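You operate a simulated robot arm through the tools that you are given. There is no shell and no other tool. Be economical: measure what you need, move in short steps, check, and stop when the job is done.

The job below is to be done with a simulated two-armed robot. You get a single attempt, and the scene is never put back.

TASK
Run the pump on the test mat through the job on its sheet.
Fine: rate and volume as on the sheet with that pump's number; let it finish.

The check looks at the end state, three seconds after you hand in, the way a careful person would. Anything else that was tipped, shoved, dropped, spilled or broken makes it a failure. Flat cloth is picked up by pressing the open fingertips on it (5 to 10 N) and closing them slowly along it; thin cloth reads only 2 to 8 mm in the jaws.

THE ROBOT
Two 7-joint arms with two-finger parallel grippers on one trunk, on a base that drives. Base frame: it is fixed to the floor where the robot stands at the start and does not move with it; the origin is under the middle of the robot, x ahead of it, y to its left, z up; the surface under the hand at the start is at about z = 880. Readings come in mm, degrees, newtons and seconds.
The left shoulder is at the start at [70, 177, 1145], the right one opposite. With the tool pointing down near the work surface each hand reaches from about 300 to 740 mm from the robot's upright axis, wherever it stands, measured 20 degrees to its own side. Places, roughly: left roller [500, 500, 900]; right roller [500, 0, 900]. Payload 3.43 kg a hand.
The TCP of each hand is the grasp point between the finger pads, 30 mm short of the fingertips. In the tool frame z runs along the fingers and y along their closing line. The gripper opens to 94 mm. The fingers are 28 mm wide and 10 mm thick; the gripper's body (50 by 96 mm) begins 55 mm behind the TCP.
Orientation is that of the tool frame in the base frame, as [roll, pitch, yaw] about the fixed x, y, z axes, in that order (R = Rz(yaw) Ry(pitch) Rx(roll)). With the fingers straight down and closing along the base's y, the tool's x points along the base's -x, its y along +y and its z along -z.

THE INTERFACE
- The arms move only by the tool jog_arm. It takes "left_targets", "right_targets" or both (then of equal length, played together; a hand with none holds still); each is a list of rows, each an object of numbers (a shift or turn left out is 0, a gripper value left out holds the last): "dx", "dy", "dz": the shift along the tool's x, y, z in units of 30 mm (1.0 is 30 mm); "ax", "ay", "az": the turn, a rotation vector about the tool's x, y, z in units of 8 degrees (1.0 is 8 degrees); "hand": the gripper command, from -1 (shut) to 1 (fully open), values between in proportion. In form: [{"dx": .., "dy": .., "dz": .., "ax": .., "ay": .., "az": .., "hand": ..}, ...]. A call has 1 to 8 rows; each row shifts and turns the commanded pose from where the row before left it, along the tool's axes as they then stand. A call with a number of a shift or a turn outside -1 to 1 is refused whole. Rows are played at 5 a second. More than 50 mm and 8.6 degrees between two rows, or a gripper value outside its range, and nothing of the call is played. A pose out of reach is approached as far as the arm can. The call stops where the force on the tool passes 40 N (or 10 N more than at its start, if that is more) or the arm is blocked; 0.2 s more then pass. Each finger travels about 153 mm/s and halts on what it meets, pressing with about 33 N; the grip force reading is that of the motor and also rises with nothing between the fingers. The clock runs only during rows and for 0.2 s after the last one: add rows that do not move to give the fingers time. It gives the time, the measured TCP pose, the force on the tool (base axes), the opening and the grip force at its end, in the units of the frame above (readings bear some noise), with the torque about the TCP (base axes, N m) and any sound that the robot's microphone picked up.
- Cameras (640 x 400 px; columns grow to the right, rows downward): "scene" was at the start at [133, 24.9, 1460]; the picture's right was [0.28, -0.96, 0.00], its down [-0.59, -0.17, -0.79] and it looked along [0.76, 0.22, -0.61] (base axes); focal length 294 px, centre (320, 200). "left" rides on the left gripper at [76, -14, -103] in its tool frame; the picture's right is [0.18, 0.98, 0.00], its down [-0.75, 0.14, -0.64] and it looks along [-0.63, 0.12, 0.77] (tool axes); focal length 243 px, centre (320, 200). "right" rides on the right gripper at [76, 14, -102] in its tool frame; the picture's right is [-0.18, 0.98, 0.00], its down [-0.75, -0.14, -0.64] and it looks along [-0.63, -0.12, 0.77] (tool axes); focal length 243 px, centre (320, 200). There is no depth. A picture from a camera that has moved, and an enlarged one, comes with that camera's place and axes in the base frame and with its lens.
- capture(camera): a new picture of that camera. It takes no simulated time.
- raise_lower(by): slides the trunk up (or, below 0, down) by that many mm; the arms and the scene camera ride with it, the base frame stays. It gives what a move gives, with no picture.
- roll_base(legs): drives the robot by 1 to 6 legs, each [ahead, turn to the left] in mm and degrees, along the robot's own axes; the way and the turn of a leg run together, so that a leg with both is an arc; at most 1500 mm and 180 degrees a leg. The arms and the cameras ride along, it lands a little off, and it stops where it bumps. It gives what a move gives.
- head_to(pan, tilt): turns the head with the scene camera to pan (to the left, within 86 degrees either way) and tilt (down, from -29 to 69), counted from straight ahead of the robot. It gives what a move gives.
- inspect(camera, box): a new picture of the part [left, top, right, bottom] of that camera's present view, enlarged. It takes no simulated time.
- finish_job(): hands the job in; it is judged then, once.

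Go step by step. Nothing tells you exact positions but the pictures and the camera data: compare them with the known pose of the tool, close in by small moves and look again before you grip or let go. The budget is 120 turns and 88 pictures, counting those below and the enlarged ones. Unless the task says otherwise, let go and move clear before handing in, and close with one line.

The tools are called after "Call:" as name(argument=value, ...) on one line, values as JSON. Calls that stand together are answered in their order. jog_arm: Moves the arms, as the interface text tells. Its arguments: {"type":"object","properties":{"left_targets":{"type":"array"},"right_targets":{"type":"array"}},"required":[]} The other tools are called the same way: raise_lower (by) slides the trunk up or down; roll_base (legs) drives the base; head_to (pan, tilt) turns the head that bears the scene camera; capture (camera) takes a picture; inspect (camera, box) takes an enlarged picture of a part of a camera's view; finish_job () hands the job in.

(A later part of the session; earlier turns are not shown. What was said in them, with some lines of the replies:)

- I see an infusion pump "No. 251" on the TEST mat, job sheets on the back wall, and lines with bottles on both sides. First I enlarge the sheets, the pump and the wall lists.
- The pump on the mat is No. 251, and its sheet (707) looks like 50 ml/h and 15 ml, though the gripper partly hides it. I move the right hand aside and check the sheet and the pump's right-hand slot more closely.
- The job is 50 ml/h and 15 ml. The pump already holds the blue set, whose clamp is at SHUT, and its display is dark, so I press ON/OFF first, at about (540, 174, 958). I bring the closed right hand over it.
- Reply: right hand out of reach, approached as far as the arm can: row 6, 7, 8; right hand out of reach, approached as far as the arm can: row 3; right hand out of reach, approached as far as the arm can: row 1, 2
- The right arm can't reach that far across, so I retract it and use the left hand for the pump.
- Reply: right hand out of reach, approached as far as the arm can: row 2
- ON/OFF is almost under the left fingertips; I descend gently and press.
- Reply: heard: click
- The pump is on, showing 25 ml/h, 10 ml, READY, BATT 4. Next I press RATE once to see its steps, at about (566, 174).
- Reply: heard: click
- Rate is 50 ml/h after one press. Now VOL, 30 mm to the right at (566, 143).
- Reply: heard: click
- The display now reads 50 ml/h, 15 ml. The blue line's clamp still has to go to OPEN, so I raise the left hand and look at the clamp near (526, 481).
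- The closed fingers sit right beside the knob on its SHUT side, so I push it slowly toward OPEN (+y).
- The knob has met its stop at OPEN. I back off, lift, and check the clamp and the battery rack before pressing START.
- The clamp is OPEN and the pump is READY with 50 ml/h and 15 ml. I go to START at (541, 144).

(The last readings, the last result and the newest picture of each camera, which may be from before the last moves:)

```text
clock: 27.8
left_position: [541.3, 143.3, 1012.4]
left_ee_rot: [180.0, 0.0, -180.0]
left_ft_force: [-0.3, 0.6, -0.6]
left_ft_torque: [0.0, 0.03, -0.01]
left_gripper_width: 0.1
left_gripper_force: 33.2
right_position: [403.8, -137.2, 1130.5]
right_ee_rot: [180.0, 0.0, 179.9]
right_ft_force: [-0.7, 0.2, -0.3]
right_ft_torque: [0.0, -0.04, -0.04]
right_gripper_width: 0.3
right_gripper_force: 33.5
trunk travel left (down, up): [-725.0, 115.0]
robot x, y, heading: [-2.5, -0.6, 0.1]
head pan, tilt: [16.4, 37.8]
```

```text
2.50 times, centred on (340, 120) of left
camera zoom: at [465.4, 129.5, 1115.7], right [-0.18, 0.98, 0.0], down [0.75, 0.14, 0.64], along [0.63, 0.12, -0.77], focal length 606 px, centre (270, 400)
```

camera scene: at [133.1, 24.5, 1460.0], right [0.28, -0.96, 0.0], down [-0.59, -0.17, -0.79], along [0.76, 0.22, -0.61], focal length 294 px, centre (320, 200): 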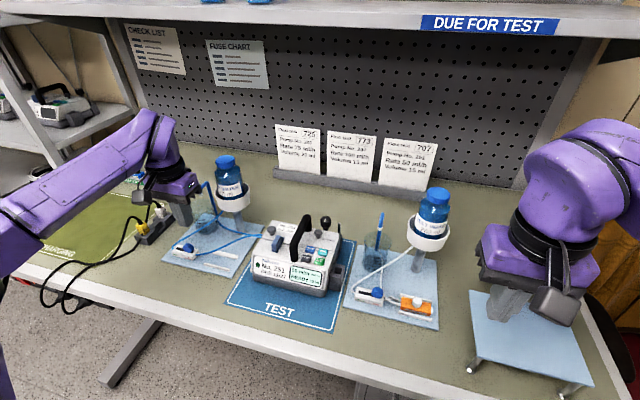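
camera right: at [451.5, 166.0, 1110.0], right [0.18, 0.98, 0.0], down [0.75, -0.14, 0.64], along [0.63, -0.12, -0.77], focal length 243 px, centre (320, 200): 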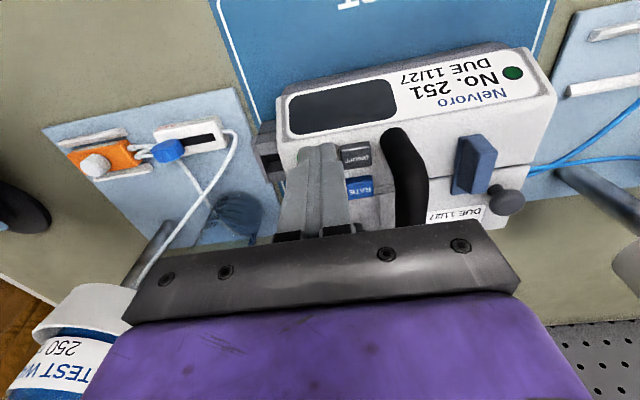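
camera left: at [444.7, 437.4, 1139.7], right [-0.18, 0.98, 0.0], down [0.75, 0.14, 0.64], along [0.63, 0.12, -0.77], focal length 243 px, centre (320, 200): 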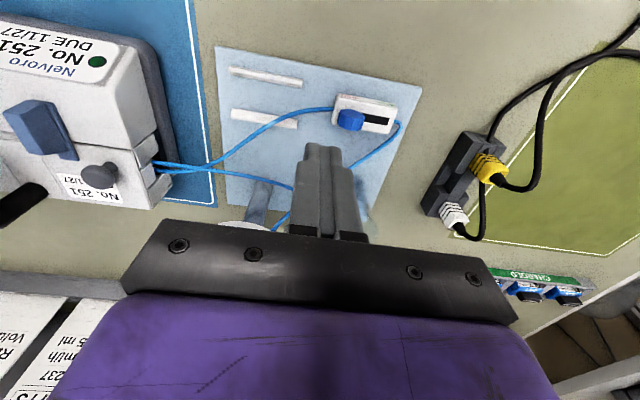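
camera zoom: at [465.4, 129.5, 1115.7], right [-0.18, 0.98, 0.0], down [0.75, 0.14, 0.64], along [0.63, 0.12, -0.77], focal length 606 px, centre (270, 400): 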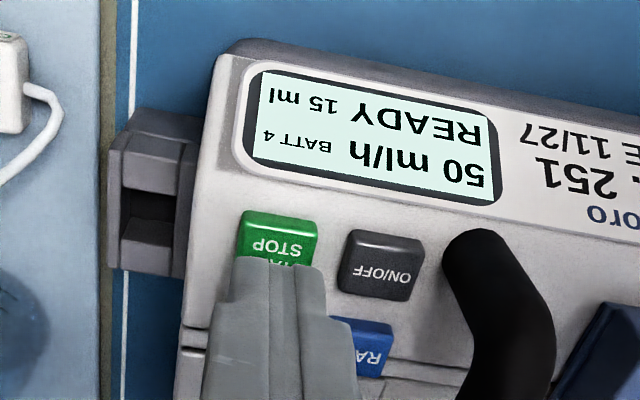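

Call:
jog_arm(left_targets=[{"dz": 0.5}, {"dz": 0.15}, {"dz": 0.1}, {"dz": -0.75}, {}])

Call:
inspect(camera="scene", box=[240, 205, 360, 300])

```text
clock: 29.0
left_position: [541.1, 141.6, 1013.3]
left_ee_rot: [-180.0, 0.0, -179.9]
left_ft_force: [-0.4, -0.7, -0.4]
left_ft_torque: [0.0, 0.01, 0.0]
left_gripper_width: 0.0
left_gripper_force: 33.0
right_position: [403.2, -137.6, 1130.7]
right_ee_rot: [-179.9, 0.0, 180.0]
right_ft_force: [-0.2, -0.1, 0.4]
right_ft_torque: [-0.01, 0.01, -0.03]
right_gripper_width: 0.0
right_gripper_force: 33.3
trunk travel left (down, up): [-725.0, 115.0]
robot x, y, heading: [-0.8, 2.1, 0.1]
head pan, tilt: [16.4, 37.8]
heard: click
```

```text
4.21 times, centred on (300, 252) of scene
camera zoom: at [133.1, 24.8, 1460.0], right [0.28, -0.96, 0.0], down [-0.59, -0.17, -0.79], along [0.76, 0.22, -0.61], focal length 1237 px, centre (404, -21)
```

zoom: 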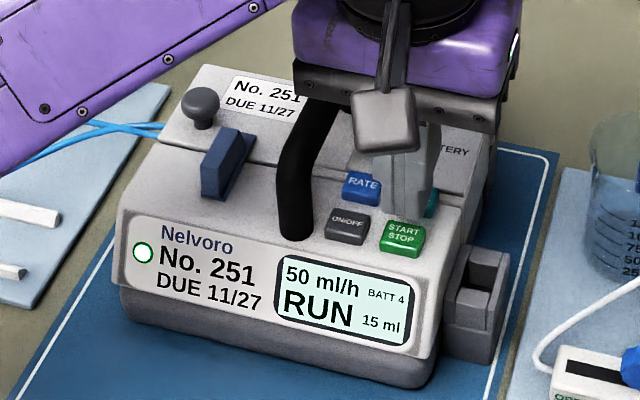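

It's running, with RUN on the display and the lamp lit. I lift the hand clear and let time pass.

Call:
jog_arm(left_targets=[{"dz": -1}, {"dz": -1}, {"dz": -1}, {"dz": -1, "dx": 1, "dy": 0.5}, {"dx": 1, "dy": 1}, {"dx": 1, "dy": 1}, {"dx": 1, "dy": 1}, {}])

Call:
inspect(camera="scene", box=[170, 160, 360, 300])

```text
clock: 30.8
left_position: [418.9, 248.7, 1134.0]
left_ee_rot: [179.9, -0.1, -180.0]
left_ft_force: [0.7, -0.4, 0.2]
left_ft_torque: [-0.01, 0.02, -0.02]
left_gripper_width: 0.1
left_gripper_force: 33.0
right_position: [403.8, -137.2, 1129.4]
right_ee_rot: [179.9, -0.2, -180.0]
right_ft_force: [0.1, -1.3, -0.6]
right_ft_torque: [0.05, 0.02, 0.0]
right_gripper_width: 0.0
right_gripper_force: 33.1
trunk travel left (down, up): [-725.0, 115.0]
robot x, y, heading: [1.9, -0.2, 0.3]
head pan, tilt: [16.4, 37.8]
```

```text
2.86 times, centred on (265, 230) of scene
camera zoom: at [134.3, 23.9, 1459.9], right [0.28, -0.96, 0.0], down [-0.59, -0.17, -0.79], along [0.76, 0.22, -0.61], focal length 839 px, centre (477, 114)
```

zoom: 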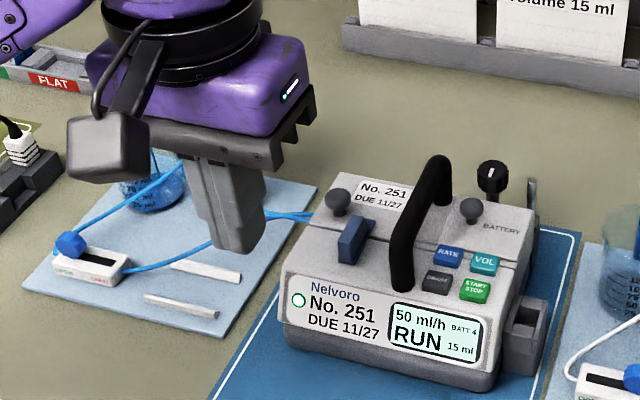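

Call:
jog_arm(left_targets=[{"dx": 0.5, "dy": 1, "dz": -1}, {"dx": 0.5, "dy": 1, "dz": -1}, {"dy": 1, "dz": -1}, {"dy": 1}, {}, {}, {}, {}])

Call:
jog_arm(left_targets=[{}, {}, {}, {}, {}, {}, {}, {}])

Call:
jog_arm(left_targets=[{}, {}, {}, {}, {}, {}, {}, {}])

Call:
inspect(camera="scene", box=[170, 160, 360, 300])

```text
clock: 32.6
left_position: [386.4, 367.9, 1222.5]
left_ee_rot: [-179.9, 0.0, 179.9]
left_ft_force: [0.3, 0.0, -0.2]
left_ft_torque: [0.01, 0.01, -0.01]
left_gripper_width: 0.2
left_gripper_force: 33.4
right_position: [403.8, -137.6, 1131.5]
right_ee_rot: [-179.9, -0.1, -180.0]
right_ft_force: [0.4, 0.7, -0.1]
right_ft_torque: [0.0, 0.0, -0.03]
right_gripper_width: 0.0
right_gripper_force: 32.5
trunk travel left (down, up): [-725.0, 115.0]
robot x, y, heading: [1.2, -1.1, 0.3]
head pan, tilt: [16.4, 37.8]
```

```text
clock: 34.4
left_position: [386.3, 368.9, 1221.9]
left_ee_rot: [-179.9, 0.0, 180.0]
left_ft_force: [0.0, 0.2, -0.6]
left_ft_torque: [-0.03, 0.0, 0.01]
left_gripper_width: 0.0
left_gripper_force: 32.8
right_position: [403.7, -137.1, 1131.1]
right_ee_rot: [179.9, 0.0, 180.0]
right_ft_force: [-0.3, -0.8, -0.2]
right_ft_torque: [-0.01, 0.0, -0.02]
right_gripper_width: 0.1
right_gripper_force: 32.8
trunk travel left (down, up): [-725.0, 115.0]
robot x, y, heading: [-1.2, -1.3, -0.0]
head pan, tilt: [16.4, 37.8]
```

```text
clock: 36.2
left_position: [387.5, 367.0, 1222.3]
left_ee_rot: [-179.9, -0.1, 180.0]
left_ft_force: [0.4, -0.3, -0.5]
left_ft_torque: [0.0, -0.01, 0.03]
left_gripper_width: 0.0
left_gripper_force: 32.8
right_position: [403.4, -136.7, 1130.6]
right_ee_rot: [180.0, -0.1, 180.0]
right_ft_force: [-0.6, 0.5, 0.2]
right_ft_torque: [-0.01, 0.0, -0.01]
right_gripper_width: 0.0
right_gripper_force: 33.5
trunk travel left (down, up): [-725.0, 115.0]
robot x, y, heading: [-3.2, -1.5, 0.1]
head pan, tilt: [16.4, 37.8]
```

```text
2.86 times, centred on (265, 230) of scene
camera zoom: at [133.0, 24.8, 1460.0], right [0.28, -0.96, 0.0], down [-0.59, -0.17, -0.79], along [0.76, 0.22, -0.61], focal length 839 px, centre (477, 114)
```

zoom: 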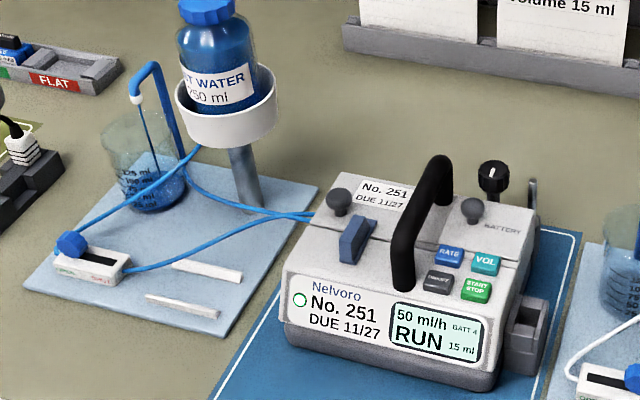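

Water is flowing into the beaker. I keep waiting for it to finish.

Call:
jog_arm(left_targets=[{}, {}, {}, {}, {}, {}, {}, {}])

Call:
jog_arm(left_targets=[{}, {}, {}, {}, {}, {}, {}, {}])

Call:
jog_arm(left_targets=[{}, {}, {}, {}, {}, {}, {}, {}])

Call:
jog_arm(left_targets=[{}, {}, {}, {}, {}, {}, {}, {}])

Call:
inspect(camera="scene", box=[170, 160, 360, 300])

```text
clock: 38.0
left_position: [388.0, 368.0, 1222.6]
left_ee_rot: [180.0, 0.0, 179.9]
left_ft_force: [0.5, -0.2, 0.3]
left_ft_torque: [0.01, 0.02, 0.01]
left_gripper_width: 0.0
left_gripper_force: 33.1
right_position: [403.8, -136.1, 1130.1]
right_ee_rot: [180.0, -0.1, 180.0]
right_ft_force: [0.0, -0.2, 1.0]
right_ft_torque: [-0.02, 0.0, 0.02]
right_gripper_width: 0.0
right_gripper_force: 32.2
trunk travel left (down, up): [-725.0, 115.0]
robot x, y, heading: [-1.3, 1.8, -0.2]
head pan, tilt: [16.4, 37.8]
```

```text
clock: 39.8
left_position: [386.5, 367.9, 1222.2]
left_ee_rot: [-180.0, 0.0, -180.0]
left_ft_force: [0.4, 0.5, 0.1]
left_ft_torque: [0.0, 0.01, 0.0]
left_gripper_width: 0.0
left_gripper_force: 33.4
right_position: [403.5, -136.7, 1129.5]
right_ee_rot: [-180.0, -0.1, -179.9]
right_ft_force: [0.9, -0.4, 0.4]
right_ft_torque: [0.01, 0.01, -0.01]
right_gripper_width: 0.0
right_gripper_force: 32.9
trunk travel left (down, up): [-725.0, 115.0]
robot x, y, heading: [4.2, 0.3, -0.0]
head pan, tilt: [16.4, 37.8]
```

```text
clock: 41.6
left_position: [387.5, 367.3, 1221.5]
left_ee_rot: [-180.0, 0.0, -180.0]
left_ft_force: [0.0, -0.7, -0.5]
left_ft_torque: [0.0, 0.0, 0.01]
left_gripper_width: 0.0
left_gripper_force: 33.2
right_position: [403.7, -137.4, 1129.9]
right_ee_rot: [-180.0, 0.0, -180.0]
right_ft_force: [0.2, -0.3, -0.3]
right_ft_torque: [-0.04, 0.03, 0.03]
right_gripper_width: 0.0
right_gripper_force: 33.0
trunk travel left (down, up): [-725.0, 115.0]
robot x, y, heading: [-1.8, 1.2, -0.1]
head pan, tilt: [16.4, 37.8]
```

```text
clock: 43.4
left_position: [387.1, 368.9, 1222.2]
left_ee_rot: [180.0, 0.0, -180.0]
left_ft_force: [-0.1, -0.1, 1.2]
left_ft_torque: [-0.01, 0.0, -0.04]
left_gripper_width: 0.0
left_gripper_force: 32.9
right_position: [403.7, -136.4, 1131.2]
right_ee_rot: [179.9, 0.1, 180.0]
right_ft_force: [-0.8, 0.4, -0.6]
right_ft_torque: [-0.01, 0.03, -0.02]
right_gripper_width: 0.0
right_gripper_force: 33.0
trunk travel left (down, up): [-725.0, 115.0]
robot x, y, heading: [-2.1, -2.5, -0.0]
head pan, tilt: [16.4, 37.8]
```

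```text
2.86 times, centred on (265, 230) of scene
camera zoom: at [133.0, 24.8, 1460.0], right [0.28, -0.96, 0.0], down [-0.59, -0.17, -0.79], along [0.76, 0.22, -0.61], focal length 839 px, centre (477, 114)
```

zoom: 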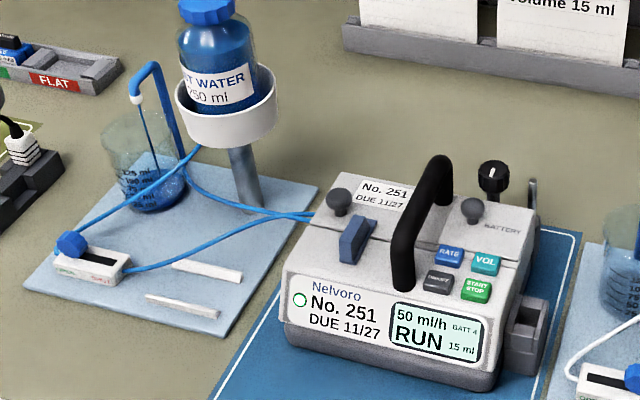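

Call:
jog_arm(left_targets=[{}, {}, {}, {}, {}, {}, {}, {}])

Call:
jog_arm(left_targets=[{}, {}, {}, {}, {}, {}, {}, {}])

Call:
jog_arm(left_targets=[{}, {}, {}, {}, {}, {}, {}, {}])

Call:
jog_arm(left_targets=[{}, {}, {}, {}, {}, {}, {}, {}])

Call:
jog_arm(left_targets=[{}, {}, {}, {}, {}, {}, {}, {}])

Call:
inspect(camera="scene", box=[170, 160, 360, 300])

```text
clock: 45.2
left_position: [386.5, 368.0, 1223.1]
left_ee_rot: [-180.0, -0.1, 180.0]
left_ft_force: [0.4, 0.6, -0.7]
left_ft_torque: [0.01, 0.03, -0.02]
left_gripper_width: 0.0
left_gripper_force: 33.1
right_position: [403.4, -136.7, 1131.0]
right_ee_rot: [179.9, 0.0, -180.0]
right_ft_force: [0.1, 0.8, -0.2]
right_ft_torque: [0.02, -0.01, 0.0]
right_gripper_width: 0.3
right_gripper_force: 33.2
trunk travel left (down, up): [-725.0, 115.0]
robot x, y, heading: [-0.8, 1.9, -0.1]
head pan, tilt: [16.4, 37.8]
```

```text
clock: 47.0
left_position: [386.1, 367.9, 1223.1]
left_ee_rot: [-179.9, 0.0, -180.0]
left_ft_force: [0.0, -0.1, -0.5]
left_ft_torque: [0.02, 0.02, 0.0]
left_gripper_width: 0.0
left_gripper_force: 33.1
right_position: [404.7, -137.1, 1130.0]
right_ee_rot: [179.9, 0.0, -180.0]
right_ft_force: [-0.2, -0.5, -0.1]
right_ft_torque: [0.03, 0.03, -0.01]
right_gripper_width: 0.0
right_gripper_force: 32.8
trunk travel left (down, up): [-725.0, 115.0]
robot x, y, heading: [1.5, -0.8, -0.1]
head pan, tilt: [16.4, 37.8]
```

```text
clock: 48.8
left_position: [387.5, 367.3, 1222.1]
left_ee_rot: [-180.0, 0.0, -179.9]
left_ft_force: [-0.8, -0.4, 0.7]
left_ft_torque: [0.04, 0.0, 0.01]
left_gripper_width: 0.0
left_gripper_force: 33.0
right_position: [403.2, -136.6, 1129.9]
right_ee_rot: [180.0, 0.0, -180.0]
right_ft_force: [0.2, 0.2, -0.2]
right_ft_torque: [0.04, 0.0, 0.03]
right_gripper_width: 0.1
right_gripper_force: 33.3
trunk travel left (down, up): [-725.0, 115.0]
robot x, y, heading: [1.3, 2.6, -0.0]
head pan, tilt: [16.4, 37.8]
```

```text
clock: 50.6
left_position: [386.1, 368.5, 1222.4]
left_ee_rot: [179.9, 0.0, -179.9]
left_ft_force: [0.1, -0.7, 0.7]
left_ft_torque: [0.02, -0.03, 0.0]
left_gripper_width: 0.0
left_gripper_force: 32.8
right_position: [402.7, -136.8, 1130.3]
right_ee_rot: [180.0, 0.0, -179.9]
right_ft_force: [-0.8, 0.1, 0.2]
right_ft_torque: [0.0, 0.0, 0.03]
right_gripper_width: 0.1
right_gripper_force: 33.6
trunk travel left (down, up): [-725.0, 115.0]
robot x, y, heading: [2.0, -4.2, 0.0]
head pan, tilt: [16.4, 37.8]
```

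```text
clock: 52.4
left_position: [386.9, 368.3, 1223.2]
left_ee_rot: [-180.0, -0.1, -180.0]
left_ft_force: [1.0, 0.4, 0.6]
left_ft_torque: [-0.01, 0.0, 0.01]
left_gripper_width: 0.0
left_gripper_force: 32.8
right_position: [403.1, -136.8, 1131.1]
right_ee_rot: [-180.0, 0.0, 179.9]
right_ft_force: [-0.3, 0.4, 0.5]
right_ft_torque: [0.0, 0.02, 0.02]
right_gripper_width: 0.0
right_gripper_force: 33.3
trunk travel left (down, up): [-725.0, 115.0]
robot x, y, heading: [2.8, -1.5, 0.0]
head pan, tilt: [16.4, 37.8]
```

```text
2.86 times, centred on (265, 230) of scene
camera zoom: at [133.0, 24.8, 1460.0], right [0.28, -0.96, 0.0], down [-0.59, -0.17, -0.79], along [0.76, 0.22, -0.61], focal length 839 px, centre (477, 114)
```

zoom: 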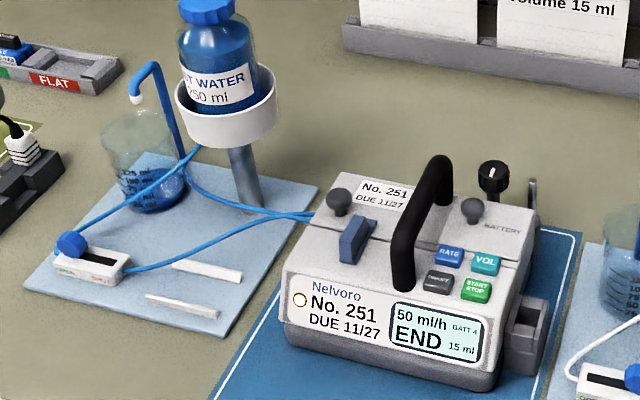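

The pump shows END at 50 ml/h and 15 ml and the flow has stopped. Both hands are clear, so I hand in.

Call:
finish_job()

```text
The job is handed in.
```

Pump No. 251 ran its sheet's job (707) at 50 ml/h for 15 ml and finished, with END on the display; I left the pump on and its line clamp at OPEN.
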